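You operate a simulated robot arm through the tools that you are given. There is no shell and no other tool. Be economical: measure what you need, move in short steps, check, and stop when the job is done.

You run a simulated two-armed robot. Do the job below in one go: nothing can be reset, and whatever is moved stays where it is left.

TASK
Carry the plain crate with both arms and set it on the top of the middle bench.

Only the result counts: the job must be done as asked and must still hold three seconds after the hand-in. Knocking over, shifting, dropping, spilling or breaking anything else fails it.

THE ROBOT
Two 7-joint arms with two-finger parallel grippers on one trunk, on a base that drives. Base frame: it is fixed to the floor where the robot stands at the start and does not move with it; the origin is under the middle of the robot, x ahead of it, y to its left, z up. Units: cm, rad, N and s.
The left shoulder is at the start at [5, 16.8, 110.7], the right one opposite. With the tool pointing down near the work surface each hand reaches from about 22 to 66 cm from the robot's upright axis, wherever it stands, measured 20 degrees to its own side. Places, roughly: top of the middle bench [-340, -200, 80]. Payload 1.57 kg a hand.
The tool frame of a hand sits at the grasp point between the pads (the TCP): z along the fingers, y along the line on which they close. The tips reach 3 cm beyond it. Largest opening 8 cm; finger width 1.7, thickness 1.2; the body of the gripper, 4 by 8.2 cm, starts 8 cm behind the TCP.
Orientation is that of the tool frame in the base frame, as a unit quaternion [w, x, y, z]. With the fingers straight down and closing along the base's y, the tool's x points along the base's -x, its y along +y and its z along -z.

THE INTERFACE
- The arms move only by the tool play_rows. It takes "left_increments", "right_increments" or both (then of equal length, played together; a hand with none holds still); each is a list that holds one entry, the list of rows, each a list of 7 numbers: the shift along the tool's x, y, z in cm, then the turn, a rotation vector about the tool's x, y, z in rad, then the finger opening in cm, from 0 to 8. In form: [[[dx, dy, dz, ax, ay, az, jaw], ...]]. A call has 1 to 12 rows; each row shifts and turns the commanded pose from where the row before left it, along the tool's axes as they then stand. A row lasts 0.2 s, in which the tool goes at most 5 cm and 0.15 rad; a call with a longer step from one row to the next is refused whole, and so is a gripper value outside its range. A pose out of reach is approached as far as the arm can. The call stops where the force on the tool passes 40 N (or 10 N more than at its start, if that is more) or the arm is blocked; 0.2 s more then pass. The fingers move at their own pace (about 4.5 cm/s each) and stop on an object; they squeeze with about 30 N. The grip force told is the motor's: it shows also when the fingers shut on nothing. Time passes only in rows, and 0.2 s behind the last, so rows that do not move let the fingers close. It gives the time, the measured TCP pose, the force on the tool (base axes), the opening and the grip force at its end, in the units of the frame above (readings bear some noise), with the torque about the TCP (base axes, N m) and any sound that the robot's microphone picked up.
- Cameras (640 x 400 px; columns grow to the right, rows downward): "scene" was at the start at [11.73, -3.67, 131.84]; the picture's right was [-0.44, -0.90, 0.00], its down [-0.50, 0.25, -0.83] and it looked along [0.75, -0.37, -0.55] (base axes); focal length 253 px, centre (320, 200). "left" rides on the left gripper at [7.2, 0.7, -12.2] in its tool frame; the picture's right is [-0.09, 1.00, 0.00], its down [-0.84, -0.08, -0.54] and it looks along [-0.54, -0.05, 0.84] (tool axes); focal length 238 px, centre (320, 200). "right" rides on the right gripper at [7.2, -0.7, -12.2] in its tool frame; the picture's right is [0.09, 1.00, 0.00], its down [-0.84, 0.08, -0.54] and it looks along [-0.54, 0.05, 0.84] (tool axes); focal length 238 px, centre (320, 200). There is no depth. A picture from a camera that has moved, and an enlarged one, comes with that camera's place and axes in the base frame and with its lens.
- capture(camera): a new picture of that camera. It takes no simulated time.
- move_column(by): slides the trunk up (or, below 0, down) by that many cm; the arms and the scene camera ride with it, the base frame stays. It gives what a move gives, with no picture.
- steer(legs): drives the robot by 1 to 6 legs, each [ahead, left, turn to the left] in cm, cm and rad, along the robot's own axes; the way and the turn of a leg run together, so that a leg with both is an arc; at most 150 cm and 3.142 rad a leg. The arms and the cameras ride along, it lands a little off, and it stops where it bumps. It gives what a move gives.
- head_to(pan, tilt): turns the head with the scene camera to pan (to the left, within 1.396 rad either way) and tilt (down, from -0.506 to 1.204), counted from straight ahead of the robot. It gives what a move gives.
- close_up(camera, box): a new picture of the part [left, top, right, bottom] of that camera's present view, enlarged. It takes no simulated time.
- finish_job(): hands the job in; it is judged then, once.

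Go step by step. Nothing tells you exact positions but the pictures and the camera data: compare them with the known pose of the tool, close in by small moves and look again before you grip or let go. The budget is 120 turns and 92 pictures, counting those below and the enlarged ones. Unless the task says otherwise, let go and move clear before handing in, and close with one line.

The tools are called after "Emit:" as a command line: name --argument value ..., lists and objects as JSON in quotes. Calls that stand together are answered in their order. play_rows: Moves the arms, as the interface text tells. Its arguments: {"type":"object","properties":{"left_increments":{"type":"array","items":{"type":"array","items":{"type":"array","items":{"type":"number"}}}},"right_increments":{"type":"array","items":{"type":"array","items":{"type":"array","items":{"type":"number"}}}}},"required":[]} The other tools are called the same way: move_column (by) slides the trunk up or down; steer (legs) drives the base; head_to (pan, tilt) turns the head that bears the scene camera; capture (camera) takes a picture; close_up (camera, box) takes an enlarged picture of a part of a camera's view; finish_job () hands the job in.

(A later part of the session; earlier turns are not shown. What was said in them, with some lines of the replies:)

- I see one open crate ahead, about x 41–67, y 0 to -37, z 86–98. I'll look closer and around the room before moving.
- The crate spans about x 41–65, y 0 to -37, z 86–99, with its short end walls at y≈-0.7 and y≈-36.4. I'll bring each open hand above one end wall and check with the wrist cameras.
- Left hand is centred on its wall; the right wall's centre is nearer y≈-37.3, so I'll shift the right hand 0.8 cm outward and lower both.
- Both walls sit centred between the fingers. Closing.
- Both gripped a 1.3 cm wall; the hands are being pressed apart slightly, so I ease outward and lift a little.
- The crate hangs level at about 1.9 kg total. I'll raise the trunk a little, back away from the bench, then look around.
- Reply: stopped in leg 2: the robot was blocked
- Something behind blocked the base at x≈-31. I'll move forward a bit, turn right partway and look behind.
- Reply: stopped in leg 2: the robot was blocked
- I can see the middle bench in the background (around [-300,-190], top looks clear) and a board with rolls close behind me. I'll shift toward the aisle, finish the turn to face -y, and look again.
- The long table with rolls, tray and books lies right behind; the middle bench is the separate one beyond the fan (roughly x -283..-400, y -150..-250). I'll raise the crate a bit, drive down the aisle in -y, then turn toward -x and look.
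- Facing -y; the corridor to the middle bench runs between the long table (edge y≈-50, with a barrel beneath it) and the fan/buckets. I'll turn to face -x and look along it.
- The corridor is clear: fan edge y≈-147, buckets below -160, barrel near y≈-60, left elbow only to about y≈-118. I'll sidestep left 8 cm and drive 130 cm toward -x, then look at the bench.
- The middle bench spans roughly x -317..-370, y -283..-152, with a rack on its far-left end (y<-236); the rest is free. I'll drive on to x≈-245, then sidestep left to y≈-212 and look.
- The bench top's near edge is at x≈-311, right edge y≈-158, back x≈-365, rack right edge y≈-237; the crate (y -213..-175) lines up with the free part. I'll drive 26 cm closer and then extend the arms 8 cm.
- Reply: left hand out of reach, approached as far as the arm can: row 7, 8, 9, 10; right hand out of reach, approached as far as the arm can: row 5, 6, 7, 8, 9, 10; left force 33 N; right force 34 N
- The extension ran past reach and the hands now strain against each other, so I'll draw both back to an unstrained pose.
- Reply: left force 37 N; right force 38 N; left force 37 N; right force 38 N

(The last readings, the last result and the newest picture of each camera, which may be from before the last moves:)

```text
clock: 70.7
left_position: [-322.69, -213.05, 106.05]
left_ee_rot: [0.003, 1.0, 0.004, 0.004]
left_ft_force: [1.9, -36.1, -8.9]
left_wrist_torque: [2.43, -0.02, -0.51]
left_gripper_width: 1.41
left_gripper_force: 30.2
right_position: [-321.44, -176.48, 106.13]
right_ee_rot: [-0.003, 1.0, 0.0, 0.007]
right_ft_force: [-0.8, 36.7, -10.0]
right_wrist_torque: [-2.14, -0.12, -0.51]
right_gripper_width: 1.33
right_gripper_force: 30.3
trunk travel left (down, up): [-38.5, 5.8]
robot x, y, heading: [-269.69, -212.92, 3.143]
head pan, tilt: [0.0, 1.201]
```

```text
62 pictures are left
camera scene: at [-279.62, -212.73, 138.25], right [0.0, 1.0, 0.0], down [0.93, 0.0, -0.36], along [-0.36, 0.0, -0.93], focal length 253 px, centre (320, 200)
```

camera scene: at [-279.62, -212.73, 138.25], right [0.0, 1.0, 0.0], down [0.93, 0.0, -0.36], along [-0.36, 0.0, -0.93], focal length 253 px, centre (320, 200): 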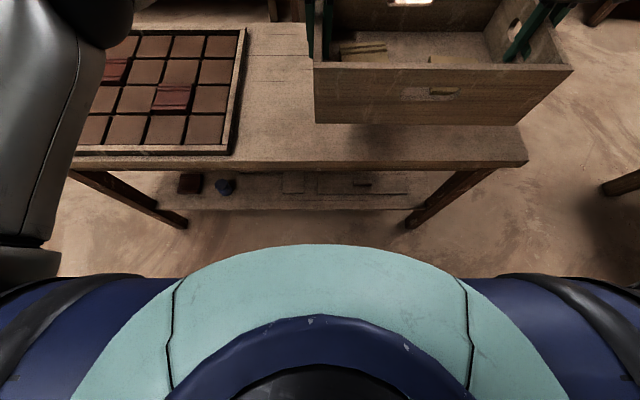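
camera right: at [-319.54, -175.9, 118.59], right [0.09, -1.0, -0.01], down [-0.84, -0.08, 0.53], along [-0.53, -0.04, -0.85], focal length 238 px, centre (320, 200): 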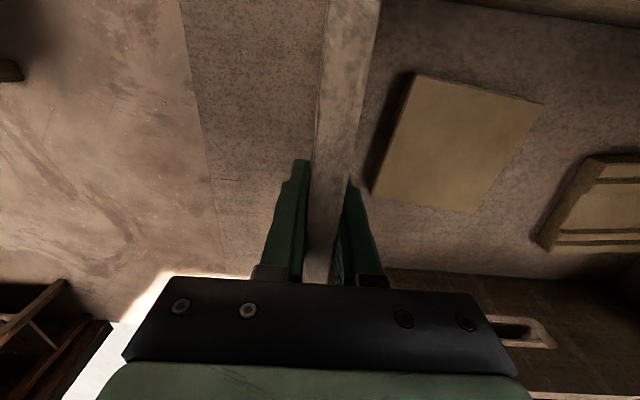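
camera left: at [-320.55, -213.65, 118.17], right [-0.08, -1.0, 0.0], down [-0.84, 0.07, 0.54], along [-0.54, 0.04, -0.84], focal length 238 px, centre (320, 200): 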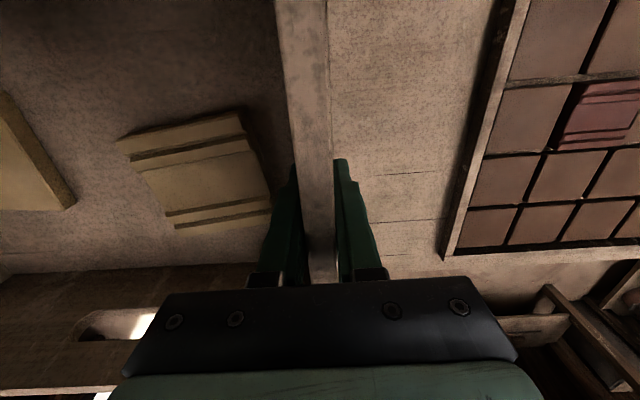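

The hands are squeezed toward each other (±36 N) and skewed about 1 cm; I'll spread them slightly and even out the skew.

Emit:
play_rows --left_increments '[[[0.15, 0.1, 0, 0, 0, 0, 0], [0.15, 0.1, 0, 0, 0, 0, 0], [0.15, 0.05, 0, 0, 0, 0, 0], [0.1, 0, 0, 0, 0, 0, 0], [0, 0, 0, 0, 0, 0, 0]]]' --right_increments '[[[-0.15, -0.1, 0, 0, 0, 0, 0], [-0.15, -0.1, 0, 0, 0, 0, 0], [-0.15, -0.05, 0, 0, 0, 0, 0], [-0.1, 0, 0, 0, 0, 0, 0], [0, 0, 0, 0, 0, 0, 0]]]'

```text
clock: 71.9
left_position: [-322.01, -213.25, 106.06]
left_ee_rot: [0.0, 1.0, 0.003, 0.001]
left_ft_force: [-2.2, -24.4, -5.7]
left_wrist_torque: [2.32, -0.6, 0.25]
left_gripper_width: 1.31
left_gripper_force: 30.2
right_position: [-322.01, -176.5, 106.21]
right_ee_rot: [-0.002, 1.0, 0.001, 0.007]
right_ft_force: [2.7, 23.3, -12.3]
right_wrist_torque: [-0.89, 0.42, 0.58]
right_gripper_width: 1.32
right_gripper_force: 29.6
trunk travel left (down, up): [-38.5, 5.8]
robot x, y, heading: [-269.8, -213.29, 3.143]
head pan, tilt: [0.0, 1.201]
```

Skew is gone and strain reduced; a bit more spreading, then 5 cm closer.

Emit:
play_rows --left_increments '[[[0, 0.1, 0, 0, 0, 0, 0], [0, 0.1, 0, 0, 0, 0, 0], [0, 0.1, 0, 0, 0, 0, 0], [0, 0, 0, 0, 0, 0, 0]]]' --right_increments '[[[0, -0.1, 0.05, 0, 0, 0, 0], [0, -0.1, 0.05, 0, 0, 0, 0], [0, -0.1, 0, 0, 0, 0, 0], [0, 0, 0, 0, 0, 0, 0]]]'

Emit:
steer --legs '[[5, 0, 0]]'

Emit:
play_rows --left_increments '[[[-0.5, 0, 0, 0, 0, 0, 0], [-0.5, 0, 0, 0, 0, 0, 0], [-0.5, 0, 0, 0, 0, 0, 0], [0, 0, 0, 0, 0, 0, 0]]]' --right_increments '[[[-0.5, 0, 0, 0, 0, 0, 0], [-0.5, 0, 0, 0, 0, 0, 0], [-0.5, 0, 0, 0, 0, 0, 0], [0, 0, 0, 0, 0, 0, 0]]]'

Emit:
move_column --by -8

Emit:
head_to --pan 0.0 --tilt 0.8

Emit:
capture --camera "scene"

```text
clock: 72.9
left_position: [-321.9, -213.31, 105.96]
left_ee_rot: [-0.001, 1.0, 0.0, 0.001]
left_ft_force: [-2.7, -3.3, -1.5]
left_wrist_torque: [1.06, 0.21, 0.55]
left_gripper_width: 1.34
left_gripper_force: 30.1
right_position: [-322.03, -176.42, 106.11]
right_ee_rot: [-0.001, 1.0, 0.003, 0.007]
right_ft_force: [3.8, 3.4, -17.6]
right_wrist_torque: [1.87, -0.31, 0.53]
right_gripper_width: 1.3
right_gripper_force: 29.6
trunk travel left (down, up): [-38.5, 5.8]
robot x, y, heading: [-269.71, -213.07, 3.147]
head pan, tilt: [0.0, 1.201]
```

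```text
clock: 73.9
left_position: [-326.95, -213.33, 105.99]
left_ee_rot: [-0.001, 1.0, 0.001, 0.003]
left_ft_force: [-3.0, 6.7, 0.0]
left_wrist_torque: [1.38, 0.64, 0.62]
left_gripper_width: 1.3
left_gripper_force: 29.8
right_position: [-327.14, -176.47, 106.0]
right_ee_rot: [0.002, 1.0, 0.002, 0.007]
right_ft_force: [2.1, -7.1, -20.4]
right_wrist_torque: [2.16, -0.84, 0.46]
right_gripper_width: 1.33
right_gripper_force: 29.8
trunk travel left (down, up): [-38.5, 5.8]
robot x, y, heading: [-274.78, -213.18, 3.141]
head pan, tilt: [0.0, 1.201]
```

```text
clock: 74.9
left_position: [-328.42, -213.25, 106.1]
left_ee_rot: [-0.001, 1.0, 0.002, 0.001]
left_ft_force: [-2.7, 3.7, -5.5]
left_wrist_torque: [-0.36, -0.46, 0.58]
left_gripper_width: 1.3
left_gripper_force: 30.1
right_position: [-328.8, -176.6, 106.13]
right_ee_rot: [0.001, 1.0, 0.004, 0.008]
right_ft_force: [3.3, -3.0, -12.5]
right_wrist_torque: [1.85, 0.25, 0.61]
right_gripper_width: 1.34
right_gripper_force: 29.5
trunk travel left (down, up): [-38.5, 5.8]
robot x, y, heading: [-274.88, -213.21, 3.142]
head pan, tilt: [0.0, 1.201]
```

```text
clock: 76.0
left_position: [-328.43, -213.24, 98.08]
left_ee_rot: [0.0, 1.0, 0.001, 0.002]
left_ft_force: [-2.9, 1.3, -3.8]
left_wrist_torque: [0.05, 0.36, 0.47]
left_gripper_width: 1.3
left_gripper_force: 29.9
right_position: [-328.64, -176.58, 98.15]
right_ee_rot: [0.001, 1.0, 0.002, 0.008]
right_ft_force: [3.5, -1.4, -14.5]
right_wrist_torque: [1.97, -0.5, 0.52]
right_gripper_width: 1.34
right_gripper_force: 30.3
trunk travel left (down, up): [-30.5, 13.8]
robot x, y, heading: [-274.71, -213.13, 3.143]
head pan, tilt: [0.0, 1.201]
```

```text
clock: 76.9
left_position: [-328.37, -213.17, 98.04]
left_ee_rot: [-0.001, 1.0, 0.002, 0.003]
left_ft_force: [-3.9, 1.6, -3.6]
left_wrist_torque: [0.24, 0.53, 0.52]
left_gripper_width: 1.31
left_gripper_force: 29.7
right_position: [-328.64, -176.54, 98.05]
right_ee_rot: [0.0, 1.0, 0.003, 0.008]
right_ft_force: [3.0, -1.1, -15.2]
right_wrist_torque: [1.98, -0.68, 0.49]
right_gripper_width: 1.31
right_gripper_force: 29.9
trunk travel left (down, up): [-30.5, 13.8]
robot x, y, heading: [-274.7, -213.12, 3.141]
head pan, tilt: [0.0, 0.799]
```

```text
61 pictures are left
camera scene: at [-287.12, -212.73, 133.01], right [0.0, 1.0, 0.0], down [0.72, 0.0, -0.7], along [-0.7, 0.0, -0.72], focal length 253 px, centre (320, 200)
```

scene: 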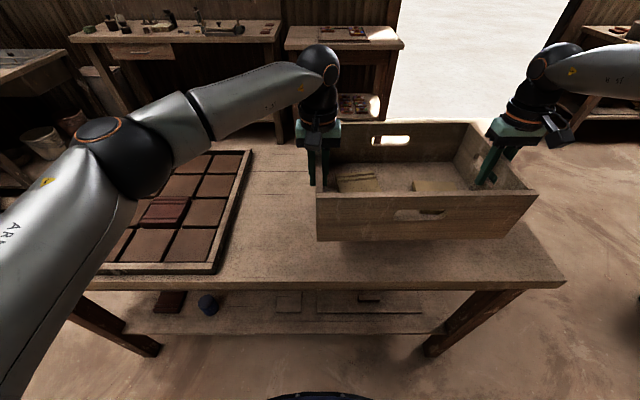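

The crate hovers over the free area, bottom at about z 90. Lowering 9 cm with the trunk, then feeling for the top with the arms.

Emit:
move_column --by -9

Emit:
play_rows --left_increments '[[[0, 0, 0.2, 0, 0, 0, 0], [0, 0, 0.2, 0, 0, 0, 0], [0, 0, 0.2, 0, 0, 0, 0], [0, 0, 0.2, 0, 0, 0, 0], [0, 0, 0, 0, 0, 0, 0]]]' --right_increments '[[[0, 0, 0.2, 0, 0, 0, 0], [0, 0, 0.2, 0, 0, 0, 0], [0, 0, 0.2, 0, 0, 0, 0], [0, 0, 0.2, 0, 0, 0, 0], [0, 0, 0, 0, 0, 0, 0]]]'

Emit:
capture --camera "scene"

```text
clock: 78.2
left_position: [-328.33, -213.32, 89.12]
left_ee_rot: [0.0, 1.0, 0.001, 0.002]
left_ft_force: [-3.2, -0.2, -3.2]
left_wrist_torque: [0.5, 0.34, 0.55]
left_gripper_width: 1.31
left_gripper_force: 29.9
right_position: [-328.59, -176.55, 89.15]
right_ee_rot: [0.001, 1.0, 0.002, 0.007]
right_ft_force: [3.2, -0.7, -15.6]
right_wrist_torque: [2.0, -0.45, 0.49]
right_gripper_width: 1.31
right_gripper_force: 29.5
trunk travel left (down, up): [-21.5, 22.8]
robot x, y, heading: [-274.86, -213.13, 3.137]
head pan, tilt: [0.0, 0.799]
```

```text
clock: 79.4
left_position: [-328.42, -213.31, 88.39]
left_ee_rot: [-0.001, 1.0, 0.002, 0.003]
left_ft_force: [-3.2, -3.7, -2.4]
left_wrist_torque: [0.67, -0.11, 0.64]
left_gripper_width: 1.29
left_gripper_force: 29.9
right_position: [-328.76, -176.52, 88.22]
right_ee_rot: [0.001, 1.0, 0.003, 0.007]
right_ft_force: [3.4, 4.1, -15.7]
right_wrist_torque: [1.74, 0.02, 0.6]
right_gripper_width: 1.33
right_gripper_force: 30.2
trunk travel left (down, up): [-21.5, 22.8]
robot x, y, heading: [-275.14, -213.34, 3.145]
head pan, tilt: [0.0, 0.799]
```

```text
60 pictures are left
camera scene: at [-287.1, -212.73, 124.02], right [0.0, 1.0, 0.0], down [0.72, 0.0, -0.7], along [-0.7, 0.0, -0.72], focal length 253 px, centre (320, 200)
```

scene: 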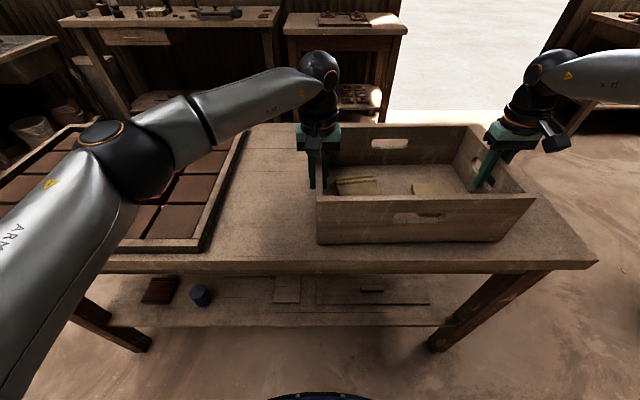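

Still hanging (about 18 N); continuing down slowly.

Emit:
play_rows --left_increments '[[[0, 0, 0.15, 0, 0, 0, 0], [0, 0, 0.15, 0, 0, 0, 0], [0, 0, 0.15, 0, 0, 0, 0], [0, 0, 0.15, 0, 0, 0, 0], [0, 0, 0, 0, 0, 0, 0]]]' --right_increments '[[[0, 0, 0.15, 0, 0, 0, 0], [0, 0, 0.15, 0, 0, 0, 0], [0, 0, 0.15, 0, 0, 0, 0], [0, 0, 0.15, 0, 0, 0, 0], [0, 0, 0, 0, 0, 0, 0]]]'

```text
clock: 80.6
left_position: [-328.33, -213.31, 87.94]
left_ee_rot: [0.0, 1.0, 0.001, -0.001]
left_ft_force: [-4.5, -6.1, 7.1]
left_wrist_torque: [-0.31, 0.62, 0.35]
left_gripper_width: 1.29
left_gripper_force: 30.1
right_position: [-328.58, -176.7, 87.88]
right_ee_rot: [0.001, 1.0, 0.002, 0.006]
right_ft_force: [2.3, 7.7, -11.4]
right_wrist_torque: [1.12, 1.25, 0.61]
right_gripper_width: 1.29
right_gripper_force: 29.8
trunk travel left (down, up): [-21.5, 22.8]
robot x, y, heading: [-274.59, -213.11, 3.14]
head pan, tilt: [0.0, 0.799]
```

Contact has begun on the left end; lowering slightly more, mainly on the right.

Emit:
play_rows --left_increments '[[[0, 0, 0.0, 0, 0, 0, 0], [0, 0, 0, 0, 0, 0, 0], [0, 0, 0, 0, 0, 0, 0], [0, 0, 0, 0, 0, 0, 0]]]' --right_increments '[[[0, 0, 0.1, 0, 0, 0, 0], [0, 0, 0.1, 0, 0, 0, 0], [0, 0, 0.1, 0, 0, 0, 0], [0, 0, 0, 0, 0, 0, 0]]]'

Emit:
close_up --camera "scene" --box '[290, 110, 550, 272]'

```text
clock: 81.6
left_position: [-328.24, -213.16, 87.8]
left_ee_rot: [0.0, 1.0, 0.001, 0.0]
left_ft_force: [-7.1, -3.9, -5.6]
left_wrist_torque: [-0.35, 1.09, 0.49]
left_gripper_width: 1.33
left_gripper_force: 30.0
right_position: [-328.5, -176.5, 87.69]
right_ee_rot: [0.001, 1.0, 0.002, 0.004]
right_ft_force: [8.1, 12.0, 7.1]
right_wrist_torque: [0.62, 1.32, 0.56]
right_gripper_width: 1.32
right_gripper_force: 29.8
trunk travel left (down, up): [-21.5, 22.8]
robot x, y, heading: [-274.84, -213.0, 3.141]
head pan, tilt: [0.0, 0.799]
```

```text
2.46 times, centred on (420, 191) of scene
camera zoom: at [-286.87, -212.75, 124.05], right [0.0, 1.0, 0.0], down [0.72, 0.0, -0.7], along [-0.7, 0.0, -0.72], focal length 622 px, centre (74, 222)
```

zoom: 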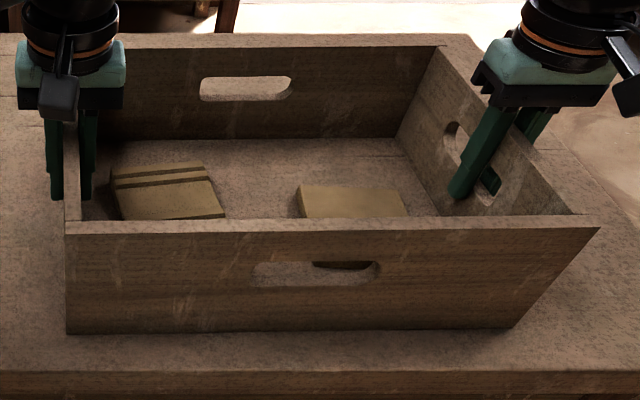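

The weight is now on the bench (net vertical ≈0). Opening both hands.

Emit:
play_rows --left_increments '[[[0, 0, 0, 0, 0, 0, 2.5], [0, 0, 0, 0, 0, 0, 5], [0, 0, 0, 0, 0, 0, 7], [0, 0, 0, 0, 0, 0, 7], [0, 0, 0, 0, 0, 0, 7], [0, 0, 0, 0, 0, 0, 7]]]' --right_increments '[[[0, 0, 0, 0, 0, 0, 2.5], [0, 0, 0, 0, 0, 0, 5], [0, 0, 0, 0, 0, 0, 7], [0, 0, 0, 0, 0, 0, 7], [0, 0, 0, 0, 0, 0, 7], [0, 0, 0, 0, 0, 0, 7]]]'

Emit:
capture --camera "left"

Emit:
capture --camera "right"

```text
clock: 83.0
left_position: [-328.27, -213.34, 87.78]
left_ee_rot: [0.0, 1.0, 0.001, 0.002]
left_ft_force: [-0.5, -0.2, 0.2]
left_wrist_torque: [-0.03, -0.02, 0.0]
left_gripper_width: 6.98
left_gripper_force: 0.0
right_position: [-328.51, -176.67, 87.63]
right_ee_rot: [0.0, 1.0, 0.003, 0.006]
right_ft_force: [0.3, -0.1, 0.4]
right_wrist_torque: [-0.02, 0.0, -0.01]
right_gripper_width: 7.0
right_gripper_force: 0.0
trunk travel left (down, up): [-21.5, 22.8]
robot x, y, heading: [-274.65, -212.74, 3.143]
head pan, tilt: [0.0, 0.799]
```

```text
58 pictures are left
camera left: at [-321.11, -213.88, 99.96], right [-0.09, -1.0, 0.0], down [-0.84, 0.07, 0.54], along [-0.54, 0.05, -0.84], focal length 238 px, centre (320, 200)
```

left: 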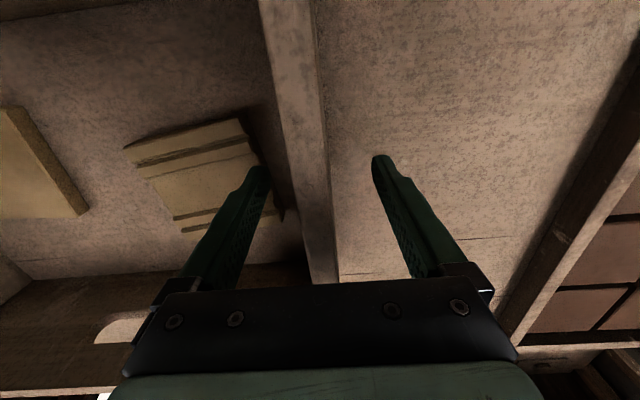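

```text
57 pictures are left
camera right: at [-321.47, -175.88, 100.01], right [0.1, -1.0, 0.0], down [-0.84, -0.08, 0.53], along [-0.53, -0.05, -0.85], focal length 238 px, centre (320, 200)
```

right: 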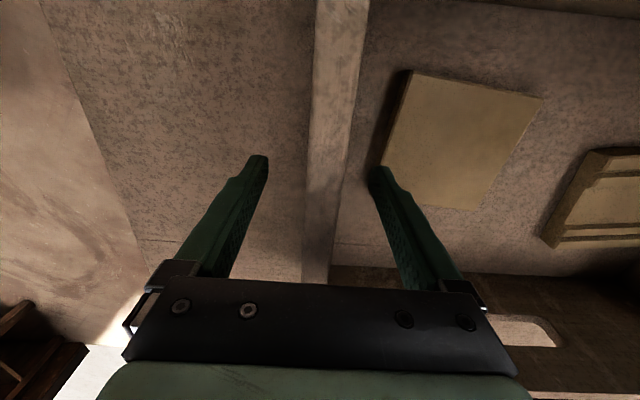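

Both hands are free of the walls. Raising straight up with the trunk, then backing off and checking.

Emit:
move_column --by 18

Emit:
steer --legs '[[-15, 0, 0]]'

Emit:
capture --camera "scene"

```text
clock: 85.0
left_position: [-328.37, -213.28, 105.77]
left_ee_rot: [-0.002, 1.0, 0.002, 0.001]
left_ft_force: [-0.2, 0.0, 0.3]
left_wrist_torque: [0.03, 0.01, -0.02]
left_gripper_width: 7.01
left_gripper_force: 0.0
right_position: [-328.53, -176.53, 105.52]
right_ee_rot: [0.001, 1.0, 0.002, 0.006]
right_ft_force: [-0.5, 0.5, -0.4]
right_wrist_torque: [0.01, 0.0, -0.01]
right_gripper_width: 7.01
right_gripper_force: 0.0
trunk travel left (down, up): [-39.5, 4.8]
robot x, y, heading: [-275.06, -213.04, 3.142]
head pan, tilt: [0.0, 0.799]
```

```text
clock: 86.3
left_position: [-313.35, -213.33, 105.74]
left_ee_rot: [-0.001, 1.0, 0.002, 0.0]
left_ft_force: [0.1, 0.6, 0.6]
left_wrist_torque: [0.01, 0.03, -0.02]
left_gripper_width: 7.01
left_gripper_force: 0.0
right_position: [-313.75, -176.7, 105.63]
right_ee_rot: [0.001, 1.0, 0.004, 0.007]
right_ft_force: [0.2, -0.1, 0.8]
right_wrist_torque: [-0.04, 0.02, 0.0]
right_gripper_width: 6.98
right_gripper_force: 0.0
trunk travel left (down, up): [-39.5, 4.8]
robot x, y, heading: [-259.71, -213.19, -3.143]
head pan, tilt: [0.0, 0.799]
```

```text
56 pictures are left
camera scene: at [-271.99, -212.8, 142.05], right [0.0, 1.0, 0.0], down [0.72, 0.0, -0.7], along [-0.7, 0.0, -0.72], focal length 253 px, centre (320, 200)
```

scene: 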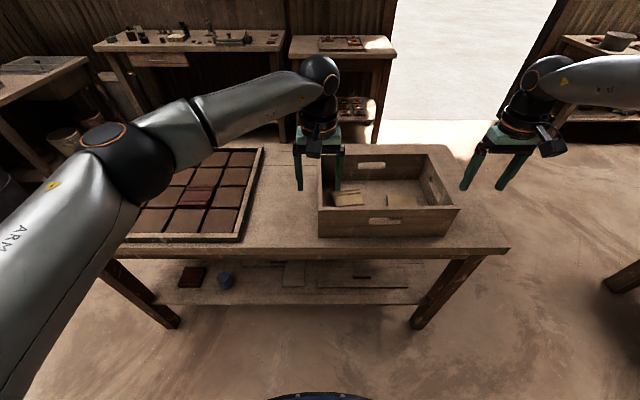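

The crate sits flat on the middle bench with its contents inside, and both hands are clear. Handing in.

Emit:
finish_job

```text
The job is handed in.
```

The plain crate is standing on the middle bench top, carried there with both arms, released, and the robot is clear. The base was stopped twice on something behind it while turning around at the start. I did not see anything shift, but I did not look back at that spot afterwards.
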